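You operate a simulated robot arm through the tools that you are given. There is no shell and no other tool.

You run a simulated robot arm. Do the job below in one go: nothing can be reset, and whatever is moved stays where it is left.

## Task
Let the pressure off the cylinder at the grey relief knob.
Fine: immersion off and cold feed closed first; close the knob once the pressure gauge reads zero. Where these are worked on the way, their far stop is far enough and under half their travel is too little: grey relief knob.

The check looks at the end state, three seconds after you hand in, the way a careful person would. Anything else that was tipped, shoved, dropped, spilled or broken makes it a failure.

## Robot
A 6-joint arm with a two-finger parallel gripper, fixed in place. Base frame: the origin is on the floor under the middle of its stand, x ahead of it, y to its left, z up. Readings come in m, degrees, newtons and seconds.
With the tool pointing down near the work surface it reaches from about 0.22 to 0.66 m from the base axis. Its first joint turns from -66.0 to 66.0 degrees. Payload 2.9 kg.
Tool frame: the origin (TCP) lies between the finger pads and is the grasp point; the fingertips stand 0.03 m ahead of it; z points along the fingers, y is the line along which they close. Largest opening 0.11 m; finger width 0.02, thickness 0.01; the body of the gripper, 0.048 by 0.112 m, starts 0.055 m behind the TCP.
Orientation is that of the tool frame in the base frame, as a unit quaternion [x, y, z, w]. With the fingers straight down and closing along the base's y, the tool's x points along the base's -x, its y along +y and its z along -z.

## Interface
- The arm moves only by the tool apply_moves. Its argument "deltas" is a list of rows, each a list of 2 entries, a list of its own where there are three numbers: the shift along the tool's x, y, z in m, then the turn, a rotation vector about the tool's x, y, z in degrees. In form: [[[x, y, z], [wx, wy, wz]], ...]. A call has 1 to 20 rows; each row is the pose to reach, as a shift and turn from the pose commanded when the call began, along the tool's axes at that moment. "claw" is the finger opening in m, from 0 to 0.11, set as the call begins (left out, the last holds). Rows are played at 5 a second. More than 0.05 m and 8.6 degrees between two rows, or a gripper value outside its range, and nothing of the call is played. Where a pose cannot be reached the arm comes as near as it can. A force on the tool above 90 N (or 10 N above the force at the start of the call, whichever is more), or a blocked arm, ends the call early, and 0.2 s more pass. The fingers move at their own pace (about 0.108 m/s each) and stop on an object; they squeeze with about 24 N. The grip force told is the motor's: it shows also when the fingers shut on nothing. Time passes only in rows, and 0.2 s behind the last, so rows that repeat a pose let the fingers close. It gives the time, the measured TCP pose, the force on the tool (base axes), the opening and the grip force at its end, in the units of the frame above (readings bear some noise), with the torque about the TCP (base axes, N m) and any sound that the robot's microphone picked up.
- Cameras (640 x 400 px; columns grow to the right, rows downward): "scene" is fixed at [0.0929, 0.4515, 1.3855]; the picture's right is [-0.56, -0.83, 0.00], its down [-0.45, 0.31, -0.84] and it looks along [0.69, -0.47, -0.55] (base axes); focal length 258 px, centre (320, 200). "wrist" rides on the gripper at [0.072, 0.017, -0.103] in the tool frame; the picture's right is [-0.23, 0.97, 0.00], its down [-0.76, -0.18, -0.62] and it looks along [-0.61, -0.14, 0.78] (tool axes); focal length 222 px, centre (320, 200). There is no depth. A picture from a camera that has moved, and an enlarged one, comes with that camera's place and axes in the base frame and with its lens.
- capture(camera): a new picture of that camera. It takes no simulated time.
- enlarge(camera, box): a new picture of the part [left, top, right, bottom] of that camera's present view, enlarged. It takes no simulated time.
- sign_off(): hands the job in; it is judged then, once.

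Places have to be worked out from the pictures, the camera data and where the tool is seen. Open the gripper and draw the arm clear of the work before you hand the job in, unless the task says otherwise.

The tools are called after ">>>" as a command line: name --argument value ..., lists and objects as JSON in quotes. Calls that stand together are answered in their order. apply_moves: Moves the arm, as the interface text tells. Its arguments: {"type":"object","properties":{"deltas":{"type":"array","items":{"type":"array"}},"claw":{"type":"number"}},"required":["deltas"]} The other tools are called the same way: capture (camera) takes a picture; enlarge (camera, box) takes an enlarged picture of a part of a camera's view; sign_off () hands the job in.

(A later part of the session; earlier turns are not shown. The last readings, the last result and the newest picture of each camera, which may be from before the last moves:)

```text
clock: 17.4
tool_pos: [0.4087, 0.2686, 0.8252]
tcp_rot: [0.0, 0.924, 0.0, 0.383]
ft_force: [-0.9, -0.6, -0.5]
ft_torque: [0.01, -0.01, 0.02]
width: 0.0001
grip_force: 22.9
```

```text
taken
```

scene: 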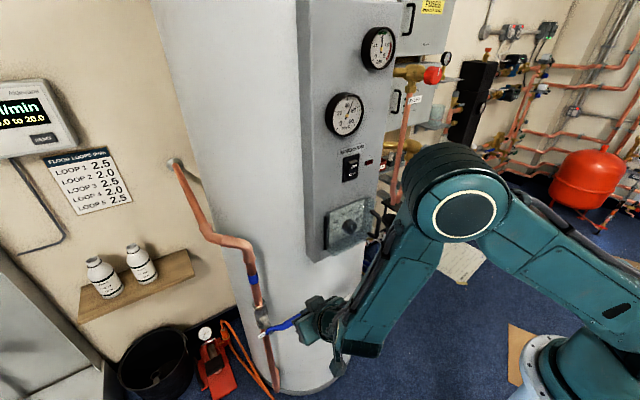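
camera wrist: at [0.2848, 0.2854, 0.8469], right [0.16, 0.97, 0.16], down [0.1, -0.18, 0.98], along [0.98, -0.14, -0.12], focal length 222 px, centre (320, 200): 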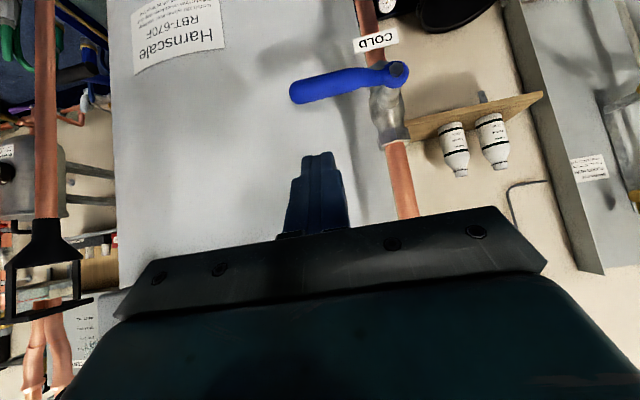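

The lever stays horizontal: cold feed closed. Now I travel back and up, then across to the −y side in front of the grey knob (about (0.48, −0.184, 1.104)), staying well clear of the panel.

>>> apply_moves --deltas '[[[-0.0177, -0.0213, -0.0318], [0, 0, 0]], [[-0.0354, -0.0425, -0.0637], [0, 0, 0]], [[-0.053, -0.0638, -0.0955], [0, 0, 0]], [[-0.0707, -0.085, -0.1273], [0, 0, 0]], [[-0.0884, -0.1063, -0.1591], [0, 0, 0]], [[-0.1061, -0.1275, -0.191], [0, 0, 0]], [[-0.1237, -0.1488, -0.2228], [0, 0, 0]], [[-0.1414, -0.17, -0.2546], [0, 0, 0]], [[-0.1449, -0.2165, -0.2581], [0, 0, 0]], [[-0.1485, -0.263, -0.2617], [0, 0, 0]], [[-0.152, -0.31, -0.2652], [0, 0, 0]], [[-0.1555, -0.3565, -0.2687], [0, 0, 0]], [[-0.1591, -0.403, -0.2723], [0, 0, 0]], [[-0.1626, -0.45, -0.2758], [0, 0, 0]], [[-0.1626, -0.45, -0.2758], [0, 0, 0]]]' --claw 0.0

>>> capture --camera "wrist"

>>> capture --camera "scene"

```text
clock: 20.6
tool_pos: [0.3283, -0.1814, 1.1384]
tcp_rot: [0.0, 0.924, 0.0, 0.383]
ft_force: [1.2, -0.4, 0.5]
ft_torque: [-0.02, -0.02, 0.03]
width: 0.0001
grip_force: 24.0
```

```text
taken
camera wrist: at [0.2057, -0.1651, 1.1597], right [0.16, 0.97, 0.16], down [0.1, -0.18, 0.98], along [0.98, -0.14, -0.12], focal length 222 px, centre (320, 200)
```

wrist: 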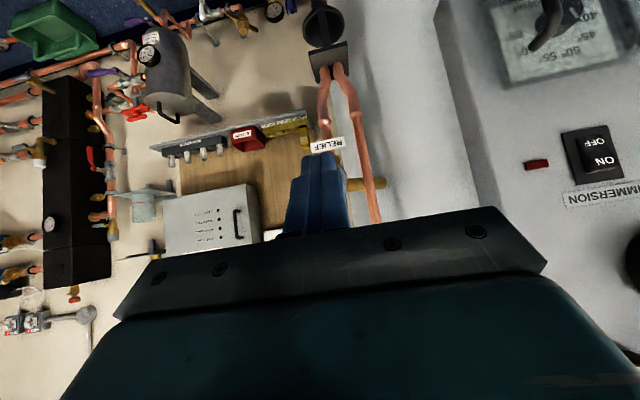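

```text
taken
```

scene: 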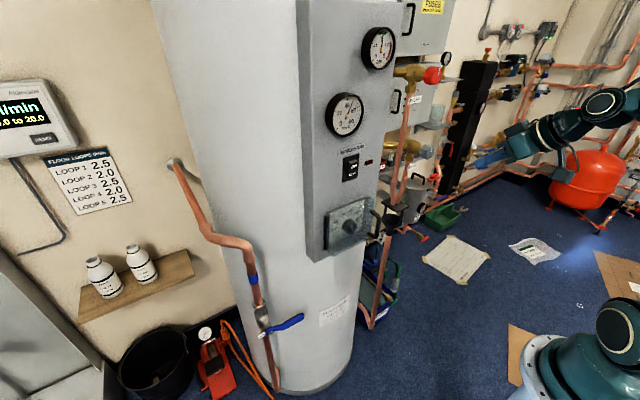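

Both interlocks are done and the arm is in front of the grey knob. I open the fingers and tilt to horizontal (tool pointing +x) while moving to a standoff in front of the knob.

>>> apply_moves --deltas '[[[-0.003, 0, 0.01], [0, -7.5, 0]], [[-0.006, 0, 0.02], [0, -15, 0]], [[-0.009, 0, 0.03], [0, -22.5, 0]], [[-0.012, 0, 0.04], [0, -30, 0]], [[-0.015, 0, 0.05], [0, -37.5, 0]], [[-0.0177, 0, 0.0601], [0, -45, 0]], [[-0.0177, 0, 0.0601], [0, -45, 0]]]' --claw 0.11

>>> capture --camera "wrist"

>>> capture --camera "scene"

```text
clock: 22.2
tool_pos: [0.3863, -0.1754, 1.124]
tcp_rot: [0.002, 0.712, -0.002, 0.702]
ft_force: [0.7, -0.8, -0.3]
ft_torque: [-0.02, 0.0, 0.01]
width: 0.1102
grip_force: 0.0
out of reach, approached as far as the arm can: row 6, 7
```

```text
taken
camera wrist: at [0.2831, -0.1597, 1.0528], right [0.01, 0.97, 0.23], down [-0.61, -0.17, 0.77], along [0.79, -0.15, 0.59], focal length 222 px, centre (320, 200)
```

wrist: 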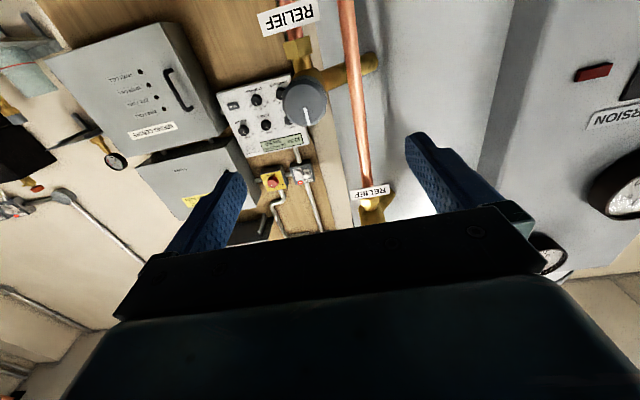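

```text
taken
```

scene: 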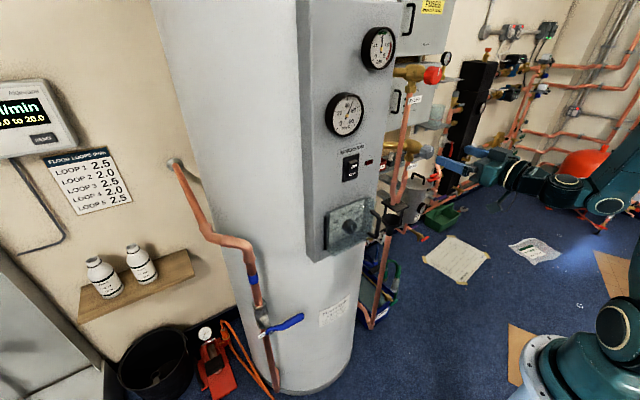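

The arm is nearly horizontal (slightly limited close in; moving forward should help). I zoom in on the knob.

>>> enlarge --camera "wrist" --box '[250, 30, 400, 150]'

>>> enlarge --camera "scene" --box '[380, 110, 500, 200]'

```text
3.33 times, centred on (325, 90) of wrist
camera zoom: at [0.2831, -0.1597, 1.0528], right [0.01, 0.97, 0.23], down [-0.61, -0.17, 0.77], along [0.79, -0.15, 0.59], focal length 740 px, centre (303, 567)
```

zoom: 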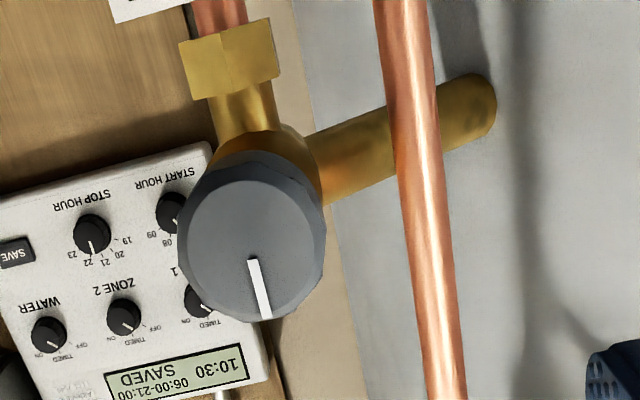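

```text
4.44 times, centred on (440, 155) of scene
camera zoom: at [0.0929, 0.4515, 1.3855], right [-0.56, -0.83, 0.0], down [-0.45, 0.31, -0.84], along [0.69, -0.47, -0.55], focal length 1146 px, centre (-213, 400)
```

zoom: 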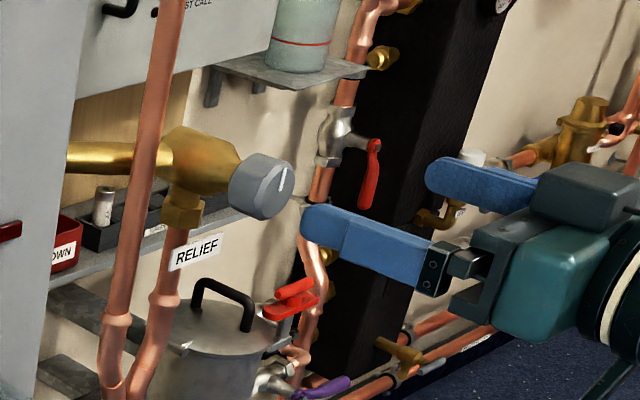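

Knob face centre triangulates to about (0.482, −0.186, 1.100), diameter ≈ 0.037 m, mark at 12 o'clock, axis along x. I move forward ~4.5 cm with a 0.07 m opening (tips still short of the knob) and check the pose reached.

>>> apply_moves --deltas '[[[0, 0, 0.015], [0, 0, 0]], [[0, 0, 0.03], [0, 0, 0]], [[0, 0, 0.045], [0, 0, 0]], [[0, 0, 0.045], [0, 0, 0]]]' --claw 0.07

>>> capture --camera "wrist"

>>> enlarge --camera "scene" --box '[380, 110, 500, 200]'

```text
clock: 23.2
tool_pos: [0.4326, -0.1771, 1.1257]
tcp_rot: [0.0, 0.707, 0.001, 0.707]
ft_force: [0.5, -0.3, 0.2]
ft_torque: [0.02, -0.02, -0.02]
width: 0.0702
grip_force: 0.2
```

```text
taken
camera wrist: at [0.3291, -0.1603, 1.0513], right [0.0, 0.97, 0.23], down [-0.62, -0.18, 0.76], along [0.78, -0.14, 0.61], focal length 222 px, centre (320, 200)
```

wrist: 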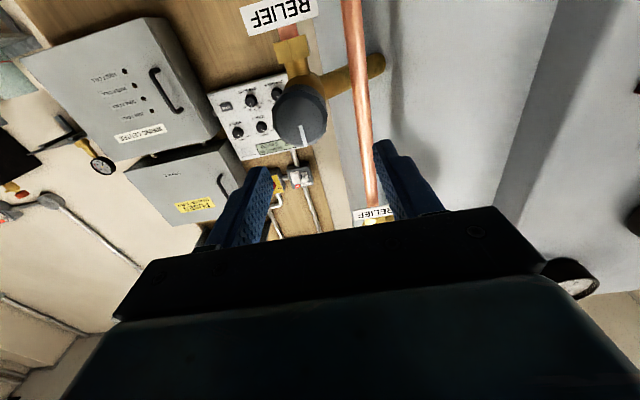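

```text
4.44 times, centred on (440, 155) of scene
camera zoom: at [0.0929, 0.4515, 1.3855], right [-0.56, -0.83, 0.0], down [-0.45, 0.31, -0.84], along [0.69, -0.47, -0.55], focal length 1146 px, centre (-213, 400)
```

zoom: 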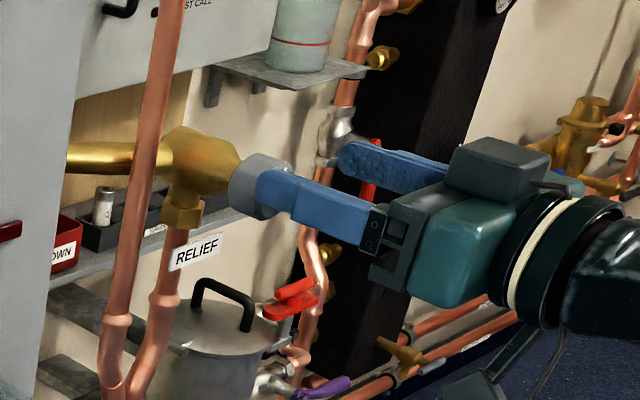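

Pose is now exactly horizontal at (0.433, −0.177, 1.126). I zoom once more to refine the knob centre before closing in.

>>> enlarge --camera "wrist" --box '[240, 50, 380, 180]'

```text
3.08 times, centred on (310, 115) of wrist
camera zoom: at [0.3291, -0.1603, 1.0513], right [0.0, 0.97, 0.23], down [-0.62, -0.18, 0.76], along [0.78, -0.14, 0.61], focal length 684 px, centre (351, 462)
```

zoom: 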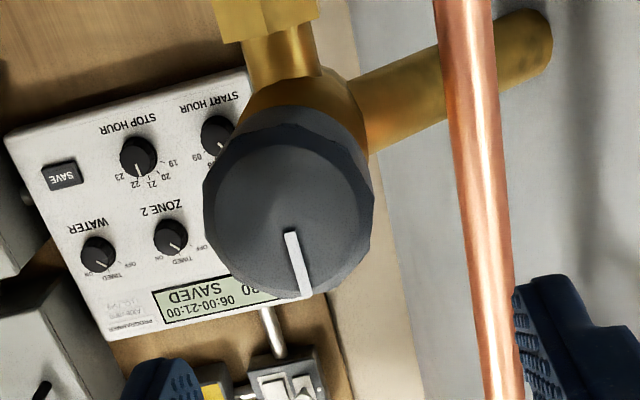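

Refined knob centre is (0.482, −0.185, 1.099). I align laterally and vertically first, then advance so the tips overlap the knob by about 17 mm, keeping the fingers open.

>>> apply_moves --deltas '[[[0.013, -0.004, 0], [0, 0, 0]], [[0.0267, -0.008, 0], [0, 0, 0]], [[0.0267, -0.008, 0.012], [0, 0, 0]], [[0.0267, -0.008, 0.024], [0, 0, 0]], [[0.0267, -0.008, 0.0364], [0, 0, 0]], [[0.0267, -0.008, 0.0364], [0, 0, 0]]]' --claw 0.07

>>> enlarge --camera "wrist" --box '[220, 80, 420, 230]'

>>> enlarge --camera "scene" --box '[380, 110, 500, 200]'

```text
clock: 24.6
tool_pos: [0.4695, -0.1843, 1.0979]
tcp_rot: [0.001, 0.707, -0.001, 0.707]
ft_force: [-1.0, -0.4, -0.3]
ft_torque: [0.0, -0.02, -0.01]
width: 0.0701
grip_force: 0.2
```

```text
2.67 times, centred on (320, 155) of wrist
camera zoom: at [0.3658, -0.1676, 1.0246], right [0.0, 0.97, 0.23], down [-0.62, -0.18, 0.76], along [0.78, -0.14, 0.61], focal length 592 px, centre (320, 320)
```

zoom: 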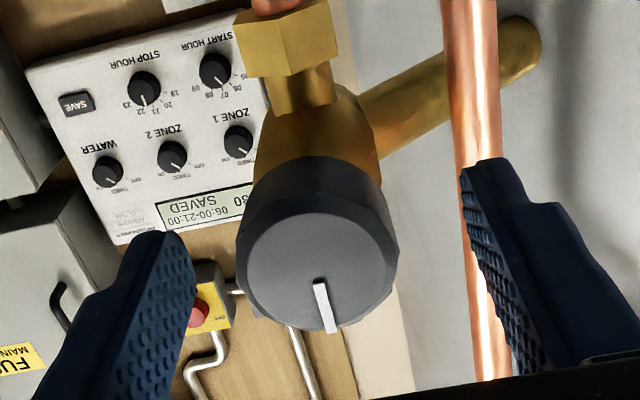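

```text
4.44 times, centred on (440, 155) of scene
camera zoom: at [0.0929, 0.4515, 1.3855], right [-0.56, -0.83, 0.0], down [-0.45, 0.31, -0.84], along [0.69, -0.47, -0.55], focal length 1146 px, centre (-213, 400)
```

zoom: 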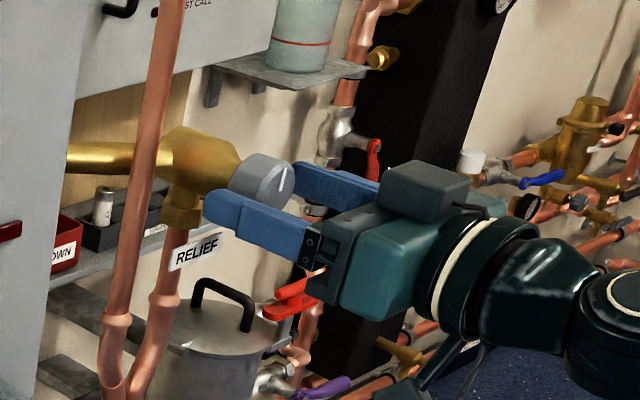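

The knob is centred between the fingers within about 2 mm. I close the gripper on it.

>>> apply_moves --deltas '[[[0, -0.001, 0], [0, 0, 0]], [[0, -0.001, 0], [0, 0, 0]], [[0, -0.001, 0], [0, 0, 0]]]' --claw 0.0

>>> enlarge --camera "wrist" --box '[220, 80, 420, 230]'

```text
clock: 25.4
tool_pos: [0.4678, -0.185, 1.0983]
tcp_rot: [0.0, 0.707, 0.0, 0.707]
ft_force: [6.3, -2.7, -3.0]
ft_torque: [0.02, 0.01, 0.3]
width: 0.0376
grip_force: 45.2
```

```text
2.67 times, centred on (320, 155) of wrist
camera zoom: at [0.3655, -0.1691, 1.0247], right [0.0, 0.97, 0.23], down [-0.62, -0.18, 0.76], along [0.78, -0.14, 0.61], focal length 592 px, centre (320, 320)
```

zoom: 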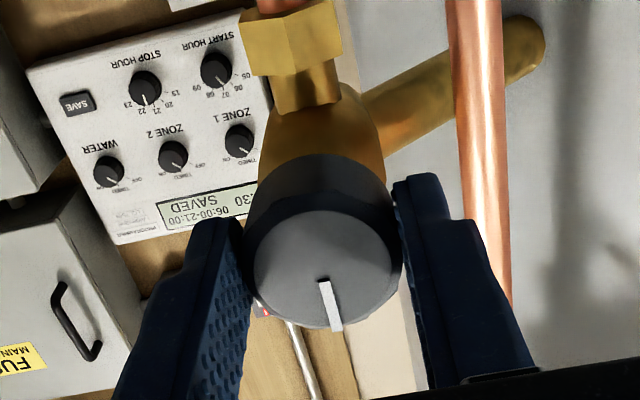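

The fingers hold the knob (0.0376 m across). I try a small counter-clockwise turn (as seen from the front, −wz) and check the reaction and mark.

>>> apply_moves --deltas '[[[0, 0, 0], [0, 0, -4]], [[0, 0, 0], [0, 0, -8]], [[0, 0, 0], [0, 0, -12]]]' --claw 0.0

>>> enlarge --camera "wrist" --box '[220, 80, 420, 230]'

>>> enlarge --camera "scene" --box '[380, 110, 500, 200]'

>>> enlarge --camera "scene" --box '[320, 20, 400, 80]'

```text
clock: 26.2
tool_pos: [0.4674, -0.1864, 1.0977]
tcp_rot: [-0.075, 0.703, -0.074, 0.703]
ft_force: [-3.6, -2.1, -0.2]
ft_torque: [0.75, -0.18, -0.09]
width: 0.0372
grip_force: 45.2
```

```text
2.67 times, centred on (320, 155) of wrist
camera zoom: at [0.3651, -0.1848, 1.023], right [0.0, 1.0, 0.02], down [-0.62, -0.02, 0.78], along [0.78, -0.01, 0.62], focal length 592 px, centre (320, 320)
```

zoom: 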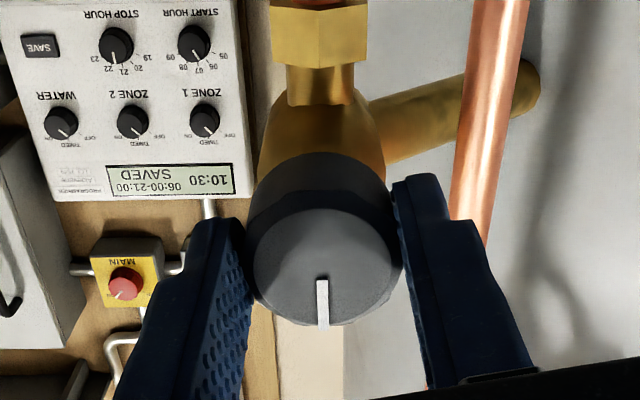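

```text
4.44 times, centred on (440, 155) of scene
camera zoom: at [0.0928, 0.4514, 1.3855], right [-0.56, -0.83, 0.0], down [-0.45, 0.31, -0.84], along [0.69, -0.47, -0.55], focal length 1146 px, centre (-213, 400)
```

zoom: 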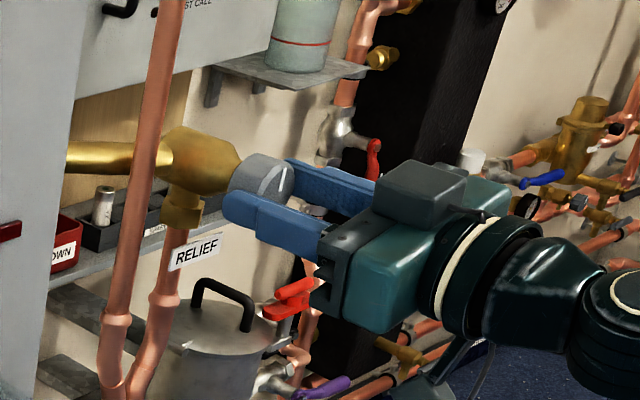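

```text
6.67 times, centred on (360, 50) of scene
camera zoom: at [0.0928, 0.4514, 1.3855], right [-0.56, -0.83, 0.0], down [-0.45, 0.31, -0.84], along [0.69, -0.47, -0.55], focal length 1720 px, centre (53, 1200)
```

zoom: 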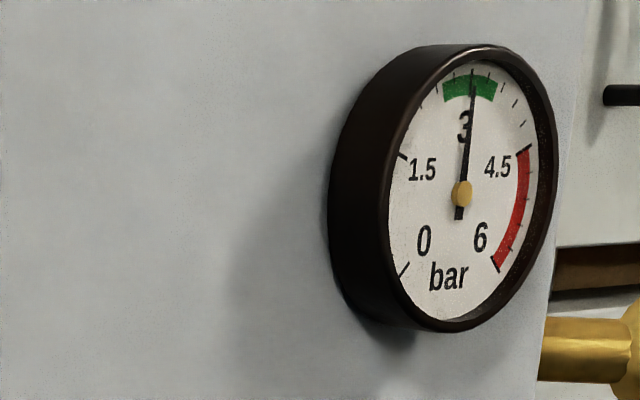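

The mark did not move and a 0.75 N·m reaction built up, so the fingers slipped against the closed stop: it opens the other way. I turn clockwise (+wz) and check.

>>> apply_moves --deltas '[[[0, 0, 0], [0, 0, 6]], [[0, 0, 0], [0, 0, 12]], [[0, 0, 0], [0, 0, 18]], [[0, 0, 0], [0, 0, 24]]]' --claw 0.0

>>> enlarge --camera "wrist" --box '[220, 80, 420, 230]'

>>> enlarge --camera "scene" --box '[380, 110, 500, 200]'

>>> enlarge --camera "scene" --box '[320, 20, 400, 80]'

```text
clock: 27.2
tool_pos: [0.4666, -0.1838, 1.0978]
tcp_rot: [0.074, 0.703, 0.074, 0.704]
ft_force: [-13.4, 3.9, 0.0]
ft_torque: [-0.02, -1.22, -0.41]
width: 0.0372
grip_force: 45.1
```

```text
2.67 times, centred on (320, 155) of wrist
camera zoom: at [0.3651, -0.1538, 1.0301], right [0.0, 0.9, 0.43], down [-0.62, -0.33, 0.71], along [0.78, -0.27, 0.56], focal length 592 px, centre (320, 320)
```

zoom: 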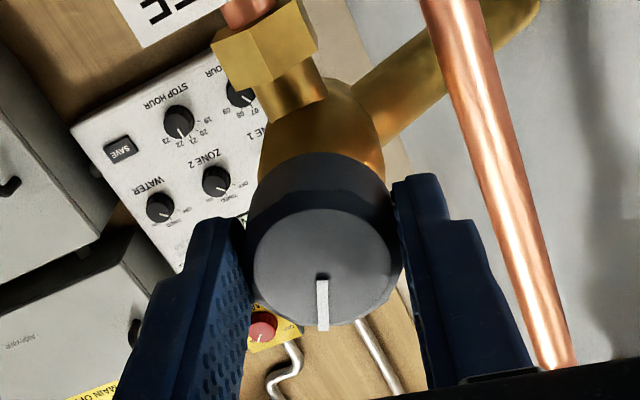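

```text
4.44 times, centred on (440, 155) of scene
camera zoom: at [0.0924, 0.4517, 1.3855], right [-0.56, -0.83, 0.0], down [-0.45, 0.31, -0.84], along [0.69, -0.47, -0.55], focal length 1146 px, centre (-213, 400)
```

zoom: 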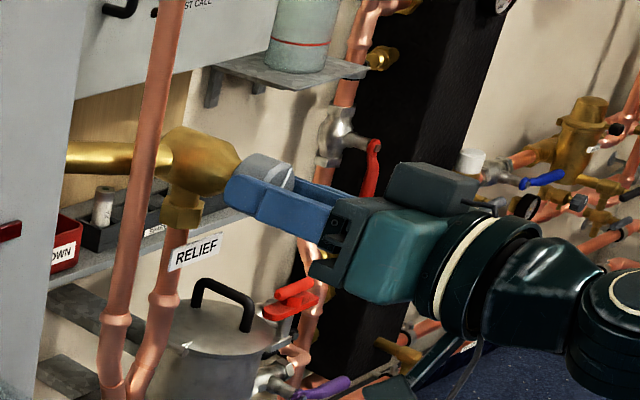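

```text
6.67 times, centred on (360, 50) of scene
camera zoom: at [0.0924, 0.4517, 1.3855], right [-0.56, -0.83, 0.0], down [-0.45, 0.31, -0.84], along [0.69, -0.47, -0.55], focal length 1720 px, centre (53, 1200)
```

zoom: 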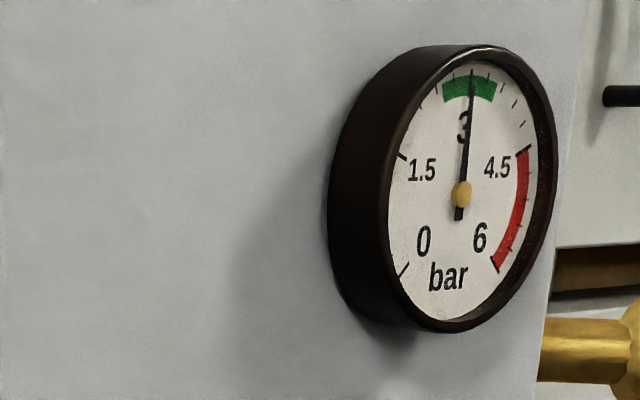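

The mark now moves with the gripper: the knob opens clockwise. I continue turning in that direction.

>>> apply_moves --deltas '[[[0, 0, 0], [0, 0, 6]], [[0, 0, 0], [0, 0, 12]], [[0, 0, 0], [0, 0, 18]], [[0, 0, 0], [0, 0, 24]], [[0, 0, 0], [0, 0, 30]], [[0, 0, 0], [0, 0, 36]]]' --claw 0.0

>>> capture --camera "wrist"

>>> enlarge --camera "wrist" --box '[220, 80, 420, 230]'

>>> capture --camera "scene"

>>> enlarge --camera "scene" --box '[320, 20, 400, 80]'

```text
clock: 28.6
tool_pos: [0.4671, -0.1841, 1.0988]
tcp_rot: [0.287, 0.646, 0.289, 0.646]
ft_force: [-13.2, 17.0, 11.0]
ft_torque: [-0.08, -0.21, 0.02]
width: 0.037
grip_force: 44.7
```

```text
taken
camera wrist: at [0.365, -0.1196, 1.062], right [0.0, 0.48, 0.88], down [-0.62, -0.69, 0.38], along [0.78, -0.54, 0.3], focal length 222 px, centre (320, 200)
```

wrist: 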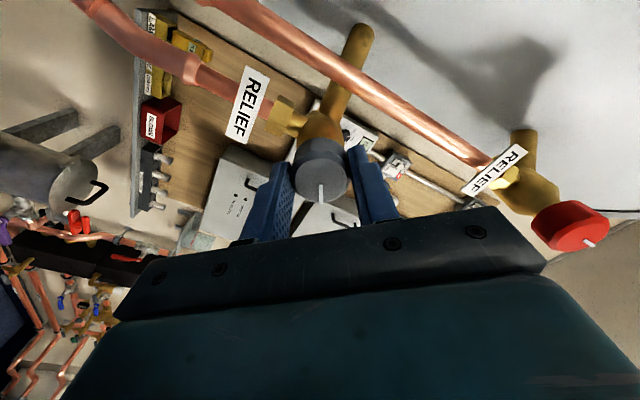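

```text
2.67 times, centred on (320, 155) of wrist
camera zoom: at [0.365, -0.1196, 1.062], right [0.0, 0.48, 0.88], down [-0.62, -0.69, 0.38], along [0.78, -0.54, 0.3], focal length 592 px, centre (320, 320)
```

zoom: 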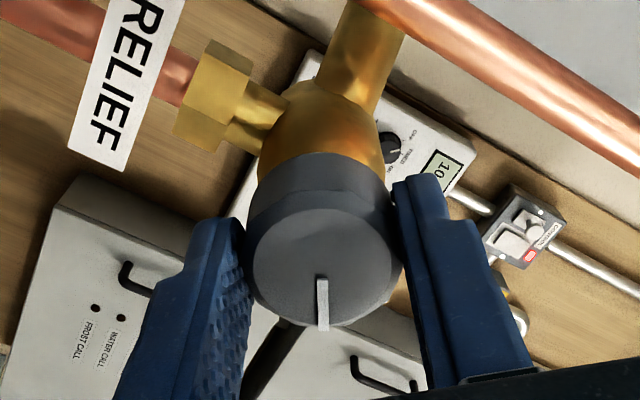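

```text
taken
```

scene: 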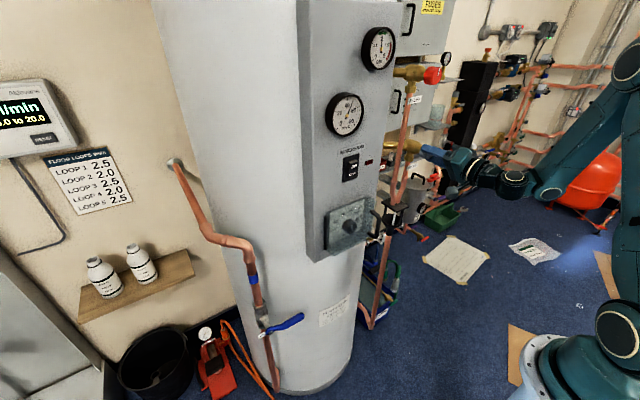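

```text
6.67 times, centred on (360, 50) of scene
camera zoom: at [0.0924, 0.4521, 1.3853], right [-0.56, -0.83, 0.0], down [-0.45, 0.31, -0.84], along [0.69, -0.47, -0.55], focal length 1720 px, centre (53, 1200)
```

zoom: 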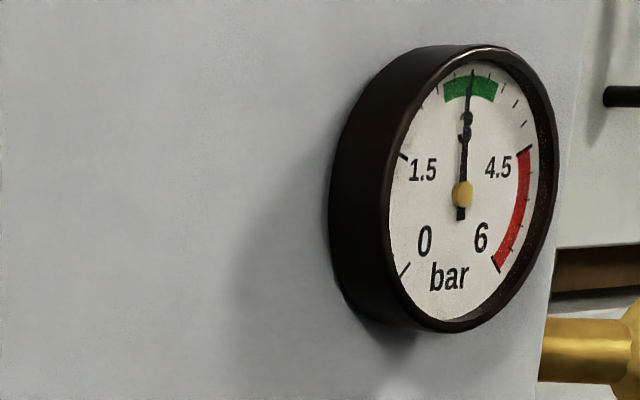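

The knob has turned about 60° with the gripper and the gauge is just starting to drop. A side load of ~20 N has crept in along the finger axis, so I shift 1 mm to relieve it and keep turning.

>>> apply_moves --deltas '[[[0, 0.001, 0], [0, 0, 5]], [[0, 0.001, 0], [0, 0, 10]], [[0, 0.001, 0], [0, 0, 15]], [[0, 0.001, 0], [0, 0, 20]], [[0, 0.001, 0], [0, 0, 25]], [[0, 0.001, 0], [0, 0, 30]]]' --claw 0.0

>>> enlarge --camera "wrist" --box '[220, 80, 420, 230]'

>>> enlarge --camera "scene" --box '[320, 20, 400, 80]'

>>> enlarge --camera "scene" --box '[380, 110, 500, 200]'

```text
clock: 30.0
tool_pos: [0.4678, -0.1834, 1.0995]
tcp_rot: [0.444, 0.548, 0.446, 0.551]
ft_force: [4.4, 13.3, 20.3]
ft_torque: [-0.87, 0.02, 0.05]
width: 0.0375
grip_force: 45.1
```

```text
2.67 times, centred on (320, 155) of wrist
camera zoom: at [0.3652, -0.1103, 1.1], right [0.0, -0.02, 1.0], down [-0.62, -0.78, -0.02], along [0.78, -0.62, -0.01], focal length 592 px, centre (320, 320)
```

zoom: 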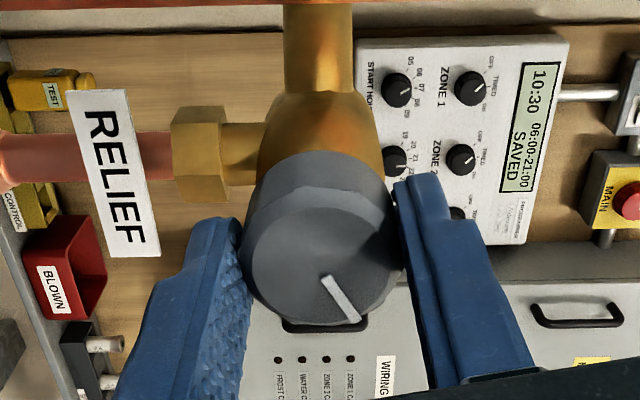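

```text
6.67 times, centred on (360, 50) of scene
camera zoom: at [0.0928, 0.4521, 1.3853], right [-0.56, -0.83, 0.0], down [-0.45, 0.31, -0.84], along [0.69, -0.47, -0.55], focal length 1720 px, centre (53, 1200)
```

zoom: 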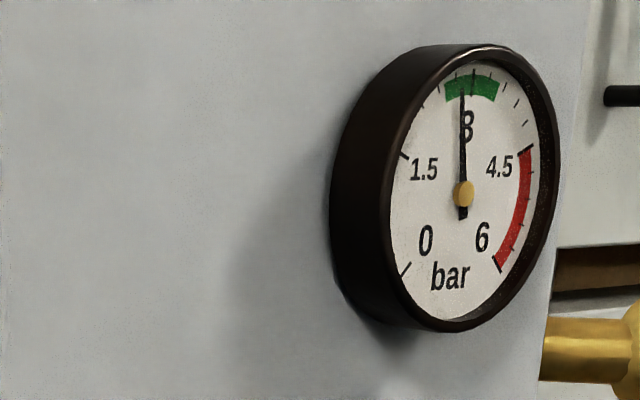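

```text
4.44 times, centred on (440, 155) of scene
camera zoom: at [0.0928, 0.4521, 1.3853], right [-0.56, -0.83, 0.0], down [-0.45, 0.31, -0.84], along [0.69, -0.47, -0.55], focal length 1146 px, centre (-213, 400)
```

zoom: 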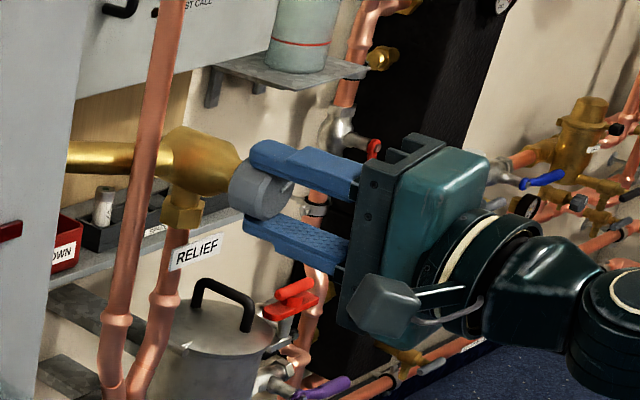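

The fingers slipped at −0.87 N·m with the mark about 60° round: the knob is on its far (open) stop and the gauge is falling (~2.7 bar). I open the fingers in place and wait, watching the gauge.

>>> apply_moves --deltas '[[[0, 0, 0], [0, 0, 0]], [[0, 0, 0], [0, 0, 0]], [[0, 0, 0], [0, 0, 0]], [[0, 0, 0], [0, 0, 0]], [[0, 0, 0], [0, 0, 0]], [[0, 0, 0], [0, 0, 0]], [[0, 0, 0], [0, 0, 0]], [[0, 0, 0], [0, 0, 0]], [[0, 0, 0], [0, 0, 0]], [[0, 0, 0], [0, 0, 0]]]' --claw 0.06

>>> enlarge --camera "wrist" --box '[220, 80, 420, 230]'

>>> enlarge --camera "scene" --box '[320, 20, 400, 80]'

>>> capture --camera "scene"

```text
clock: 32.2
tool_pos: [0.4676, -0.1847, 1.0983]
tcp_rot: [0.446, 0.549, 0.445, 0.55]
ft_force: [0.3, 0.1, -0.3]
ft_torque: [0.02, 0.02, -0.01]
width: 0.0602
grip_force: 0.0
```

```text
2.67 times, centred on (320, 155) of wrist
camera zoom: at [0.3651, -0.1108, 1.0988], right [0.0, -0.02, 1.0], down [-0.62, -0.78, -0.02], along [0.78, -0.62, -0.01], focal length 592 px, centre (320, 320)
```

zoom: 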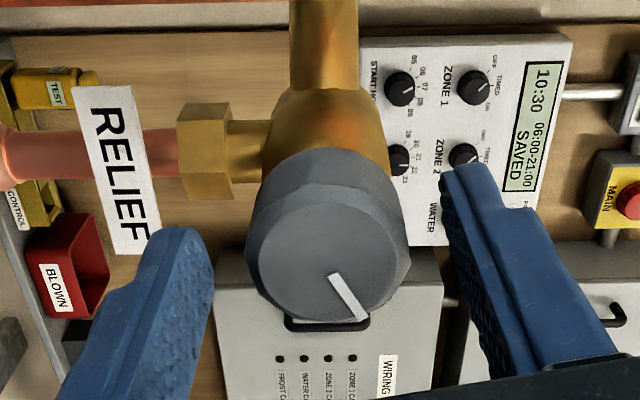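

```text
6.67 times, centred on (360, 50) of scene
camera zoom: at [0.0929, 0.4515, 1.3855], right [-0.56, -0.83, 0.0], down [-0.45, 0.31, -0.84], along [0.69, -0.47, -0.55], focal length 1720 px, centre (53, 1200)
```

zoom: 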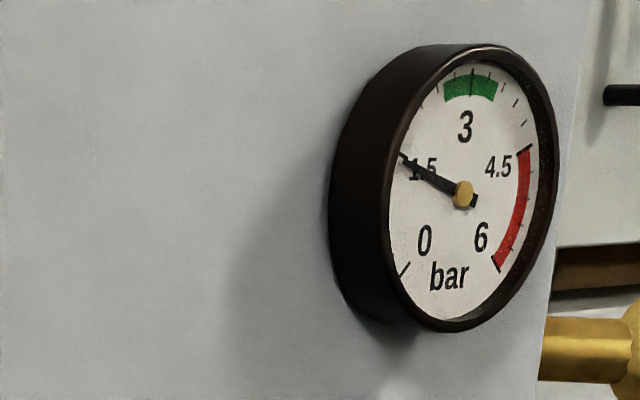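

```text
taken
```

scene: 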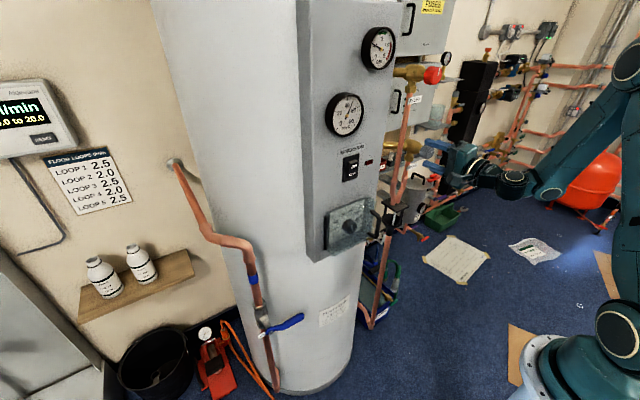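

The knob stays open by itself and the gauge is down to about 1.6 bar. I wait another 3 seconds and check.

>>> apply_moves --deltas '[[[0, 0, 0], [0, 0, 0]], [[0, 0, 0], [0, 0, 0]], [[0, 0, 0], [0, 0, 0]], [[0, 0, 0], [0, 0, 0]], [[0, 0, 0], [0, 0, 0]], [[0, 0, 0], [0, 0, 0]], [[0, 0, 0], [0, 0, 0]], [[0, 0, 0], [0, 0, 0]], [[0, 0, 0], [0, 0, 0]], [[0, 0, 0], [0, 0, 0]], [[0, 0, 0], [0, 0, 0]], [[0, 0, 0], [0, 0, 0]], [[0, 0, 0], [0, 0, 0]], [[0, 0, 0], [0, 0, 0]], [[0, 0, 0], [0, 0, 0]]]' --claw 0.06

>>> enlarge --camera "scene" --box '[320, 20, 400, 80]'

>>> enlarge --camera "scene" --box '[360, 170, 440, 260]'

```text
clock: 35.4
tool_pos: [0.4664, -0.184, 1.0982]
tcp_rot: [0.445, 0.55, 0.444, 0.55]
ft_force: [0.6, 0.2, -0.1]
ft_torque: [-0.02, -0.04, 0.0]
width: 0.06
grip_force: 0.1
```

```text
6.67 times, centred on (360, 50) of scene
camera zoom: at [0.0929, 0.4515, 1.3855], right [-0.56, -0.83, 0.0], down [-0.45, 0.31, -0.84], along [0.69, -0.47, -0.55], focal length 1720 px, centre (53, 1200)
```

zoom: 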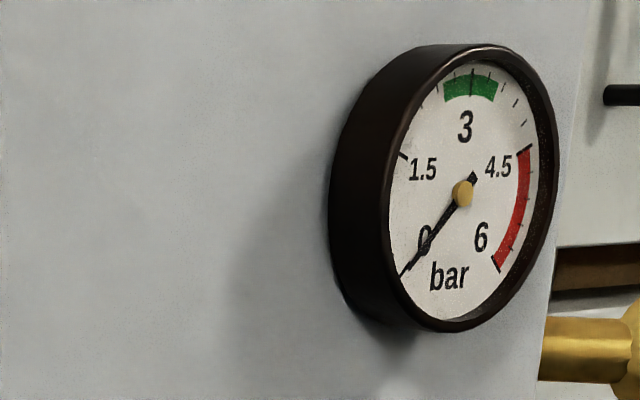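

```text
4.44 times, centred on (400, 215) of scene
camera zoom: at [0.0929, 0.4515, 1.3855], right [-0.56, -0.83, 0.0], down [-0.45, 0.31, -0.84], along [0.69, -0.47, -0.55], focal length 1146 px, centre (-36, 133)
```

zoom: 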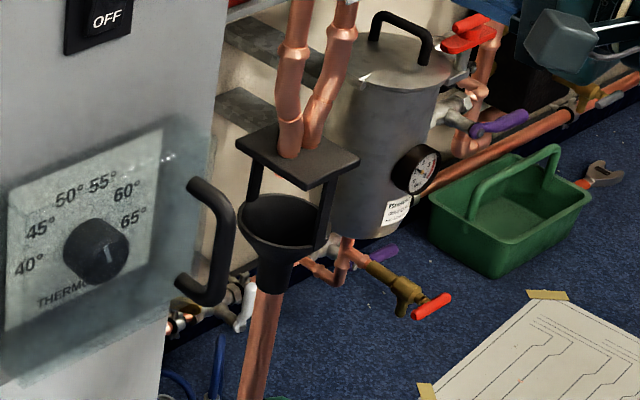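

The gauge needle lies on the 0 mark. I wait a little longer to make sure it stays there, and recentre the open fingers on the knob (about 1.3 mm up).

>>> apply_moves --deltas '[[[-0.0007, 0.0013, 0], [0, 0, 0]], [[-0.0007, 0.0013, 0], [0, 0, 0]], [[-0.0007, 0.0013, 0], [0, 0, 0]], [[-0.0007, 0.0013, 0], [0, 0, 0]], [[-0.0007, 0.0013, 0], [0, 0, 0]], [[-0.0007, 0.0013, 0], [0, 0, 0]], [[-0.0007, 0.0013, 0], [0, 0, 0]], [[-0.0007, 0.0013, 0], [0, 0, 0]], [[-0.0007, 0.0013, 0], [0, 0, 0]], [[-0.0007, 0.0013, 0], [0, 0, 0]]]' --claw 0.06

>>> enlarge --camera "scene" --box '[350, 20, 410, 80]'

>>> enlarge --camera "wrist" --box '[220, 80, 420, 230]'

```text
clock: 37.6
tool_pos: [0.4682, -0.1853, 1.0996]
tcp_rot: [0.445, 0.549, 0.445, 0.55]
ft_force: [0.4, -0.4, -0.4]
ft_torque: [-0.01, -0.02, 0.02]
width: 0.0597
grip_force: 0.0
```

```text
6.67 times, centred on (380, 50) of scene
camera zoom: at [0.0929, 0.4515, 1.3855], right [-0.56, -0.83, 0.0], down [-0.45, 0.31, -0.84], along [0.69, -0.47, -0.55], focal length 1720 px, centre (-80, 1200)
```

zoom: 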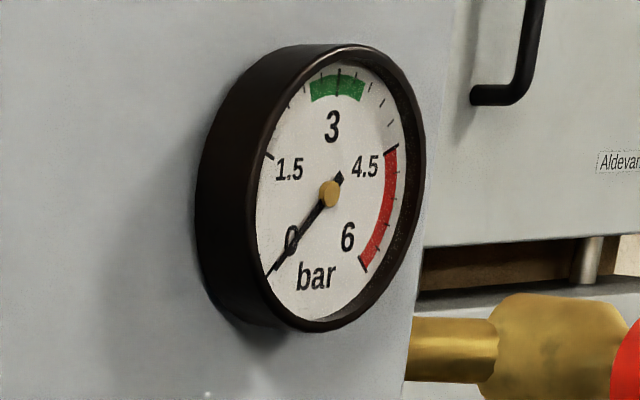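

```text
2.67 times, centred on (320, 155) of wrist
camera zoom: at [0.3652, -0.1114, 1.1001], right [0.0, -0.02, 1.0], down [-0.62, -0.78, -0.02], along [0.78, -0.62, -0.01], focal length 592 px, centre (320, 320)
```

zoom: 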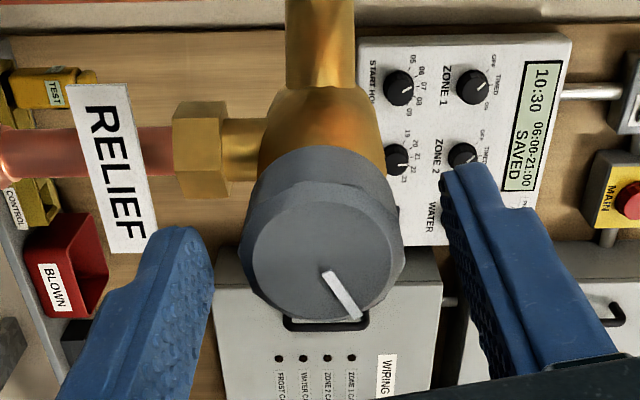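

The gauge is steady at zero. I grip the knob again.

>>> apply_moves --deltas '[[[0, 0, 0], [0, 0, 0]], [[0, 0, 0], [0, 0, 0]], [[0, 0, 0], [0, 0, 0]]]' --claw 0.0

>>> enlarge --camera "wrist" --box '[220, 80, 420, 230]'

```text
clock: 38.4
tool_pos: [0.4676, -0.185, 1.1004]
tcp_rot: [0.444, 0.55, 0.445, 0.55]
ft_force: [1.0, 1.2, 6.3]
ft_torque: [0.01, 0.38, 0.0]
width: 0.0373
grip_force: 45.2
```

```text
2.67 times, centred on (320, 155) of wrist
camera zoom: at [0.3652, -0.1114, 1.1005], right [0.0, -0.02, 1.0], down [-0.62, -0.78, -0.02], along [0.78, -0.62, -0.01], focal length 592 px, centre (320, 320)
```

zoom: 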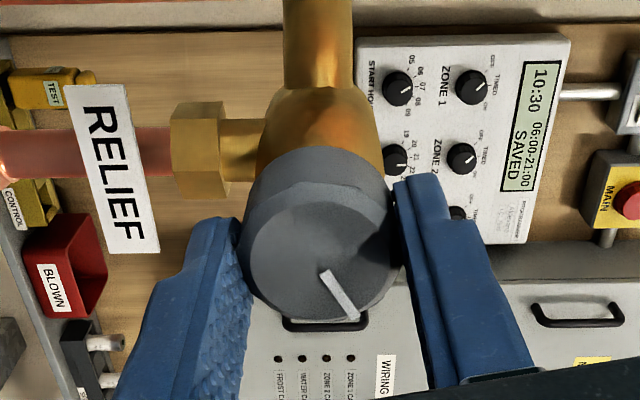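

The knob is held with little side load. I turn it counter-clockwise about 48° first and check it follows.

>>> apply_moves --deltas '[[[0, 0, 0], [0, 0, -6]], [[0, 0, 0], [0, 0, -12]], [[0, 0, 0], [0, 0, -18]], [[0, 0, 0], [0, 0, -24]], [[0, 0, 0], [0, 0, -30]], [[0, 0, 0], [0, 0, -36]], [[0, 0, 0], [0, 0, -42]], [[0, 0, 0], [0, 0, -48]]]' --claw 0.0

>>> enlarge --camera "wrist" --box '[220, 80, 420, 230]'

```text
clock: 40.2
tool_pos: [0.4681, -0.1847, 1.1]
tcp_rot: [0.182, 0.684, 0.182, 0.683]
ft_force: [-10.7, -2.1, 2.3]
ft_torque: [0.0, -0.52, 0.37]
width: 0.0374
grip_force: 45.2
```

```text
2.67 times, centred on (320, 155) of wrist
camera zoom: at [0.3653, -0.1351, 1.0447], right [0.0, 0.73, 0.68], down [-0.62, -0.53, 0.57], along [0.78, -0.42, 0.46], focal length 592 px, centre (320, 320)
```

zoom: 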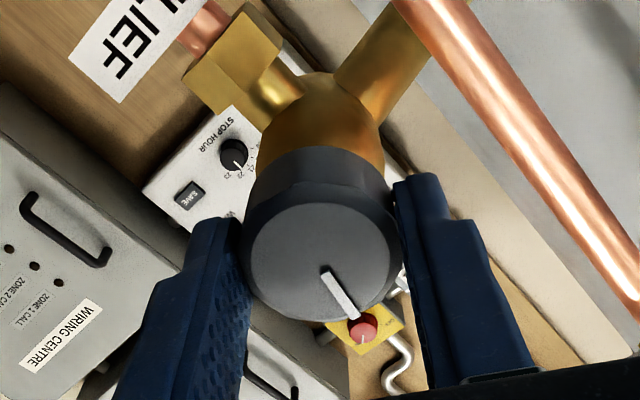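

The knob followed. I turn the remaining ~12° plus a little extra so it seats on the closed stop.

>>> apply_moves --deltas '[[[0, 0, 0], [0, 0, -5]], [[0, 0, 0], [0, 0, -10]], [[0, 0, 0], [0, 0, -15]], [[0, 0, 0], [0, 0, -20]], [[0, 0, 0], [0, 0, -24]]]' --claw 0.0

>>> enlarge --camera "wrist" --box '[220, 80, 420, 230]'

>>> enlarge --camera "scene" --box '[380, 110, 500, 200]'

```text
clock: 41.4
tool_pos: [0.4682, -0.1855, 1.0988]
tcp_rot: [0.038, 0.707, 0.036, 0.706]
ft_force: [-1.2, -6.6, -6.4]
ft_torque: [1.0, -0.09, -0.15]
width: 0.0374
grip_force: 44.6
```

```text
2.67 times, centred on (320, 155) of wrist
camera zoom: at [0.3651, -0.1613, 1.0279], right [0.0, 0.94, 0.33], down [-0.62, -0.26, 0.74], along [0.78, -0.2, 0.59], focal length 592 px, centre (320, 320)
```

zoom: 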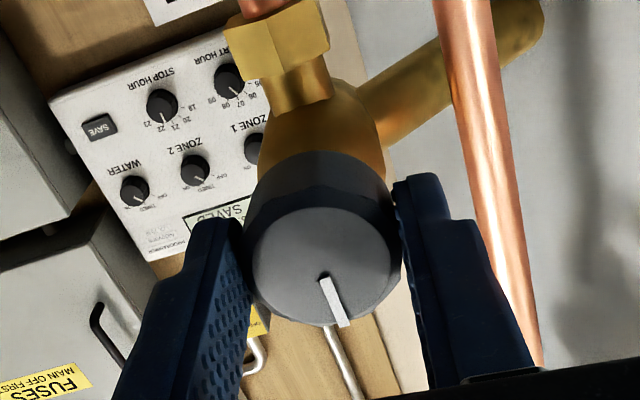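

```text
4.44 times, centred on (440, 155) of scene
camera zoom: at [0.093, 0.4513, 1.3856], right [-0.56, -0.83, 0.0], down [-0.45, 0.31, -0.84], along [0.69, -0.47, -0.55], focal length 1146 px, centre (-213, 400)
```

zoom: 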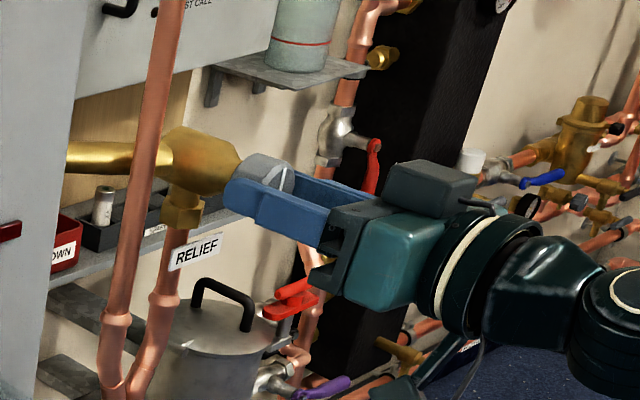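

The reaction of +1.0 N·m and the upright mark show the knob is on its closed stop. I open the fingers and check the mark before withdrawing.

>>> apply_moves --deltas '[[[0, 0, 0], [0, 0, 0]], [[0, 0, 0], [0, 0, 0]], [[0, 0, 0], [0, 0, 0]]]' --claw 0.08

>>> enlarge --camera "wrist" --box '[220, 80, 420, 230]'

>>> enlarge --camera "scene" --box '[350, 20, 410, 80]'

```text
clock: 42.2
tool_pos: [0.4687, -0.1843, 1.1009]
tcp_rot: [0.037, 0.706, 0.036, 0.706]
ft_force: [-0.6, 0.2, -0.7]
ft_torque: [-0.03, 0.01, 0.0]
width: 0.0801
grip_force: 0.0
```

```text
2.67 times, centred on (320, 155) of wrist
camera zoom: at [0.3655, -0.161, 1.0287], right [0.0, 0.94, 0.33], down [-0.62, -0.26, 0.74], along [0.78, -0.2, 0.59], focal length 592 px, centre (320, 320)
```

zoom: 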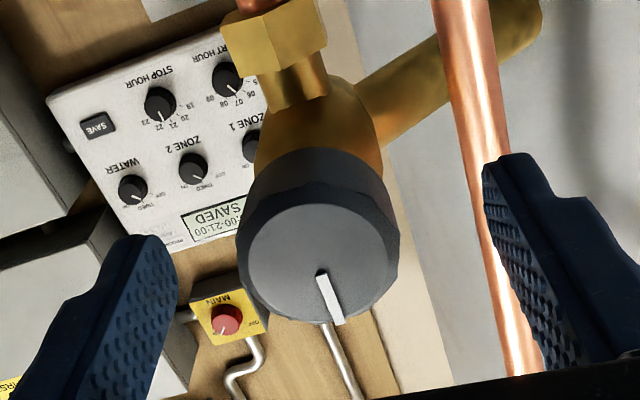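

```text
6.67 times, centred on (380, 50) of scene
camera zoom: at [0.0929, 0.4515, 1.3855], right [-0.56, -0.83, 0.0], down [-0.45, 0.31, -0.84], along [0.69, -0.47, -0.55], focal length 1720 px, centre (-80, 1200)
```

zoom: 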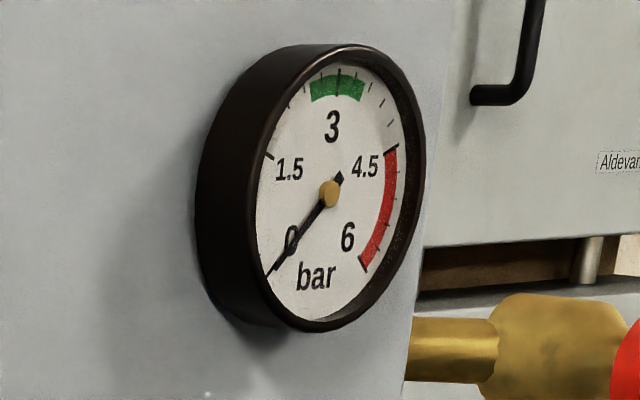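

Knob closed (mark up), gauge at zero. I withdraw straight back from the knob.

>>> apply_moves --deltas '[[[0, 0, -0.015], [0, 0, 0]], [[0, 0, -0.035], [0, 0, 0]], [[0, 0, -0.055], [0, 0, 0]], [[0, 0, -0.07], [0, 0, 0]], [[0, 0, -0.07], [0, 0, 0]]]' --claw 0.08

>>> capture --camera "wrist"

>>> capture --camera "scene"

```text
clock: 43.4
tool_pos: [0.4072, -0.1871, 1.1113]
tcp_rot: [0.037, 0.709, 0.037, 0.704]
ft_force: [0.6, -0.5, -1.1]
ft_torque: [0.02, 0.02, -0.01]
width: 0.0799
grip_force: 0.0
out of reach, approached as far as the arm can: row 3, 4, 5
```

```text
taken
camera wrist: at [0.3045, -0.1649, 1.0416], right [0.0, 0.94, 0.33], down [-0.62, -0.26, 0.74], along [0.79, -0.2, 0.58], focal length 222 px, centre (320, 200)
```

wrist: 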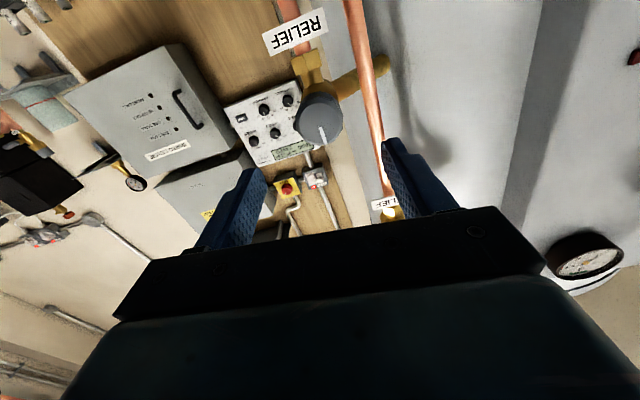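

```text
taken
```

scene: 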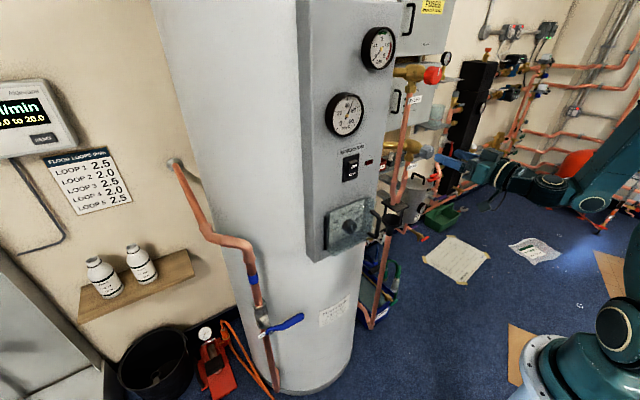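

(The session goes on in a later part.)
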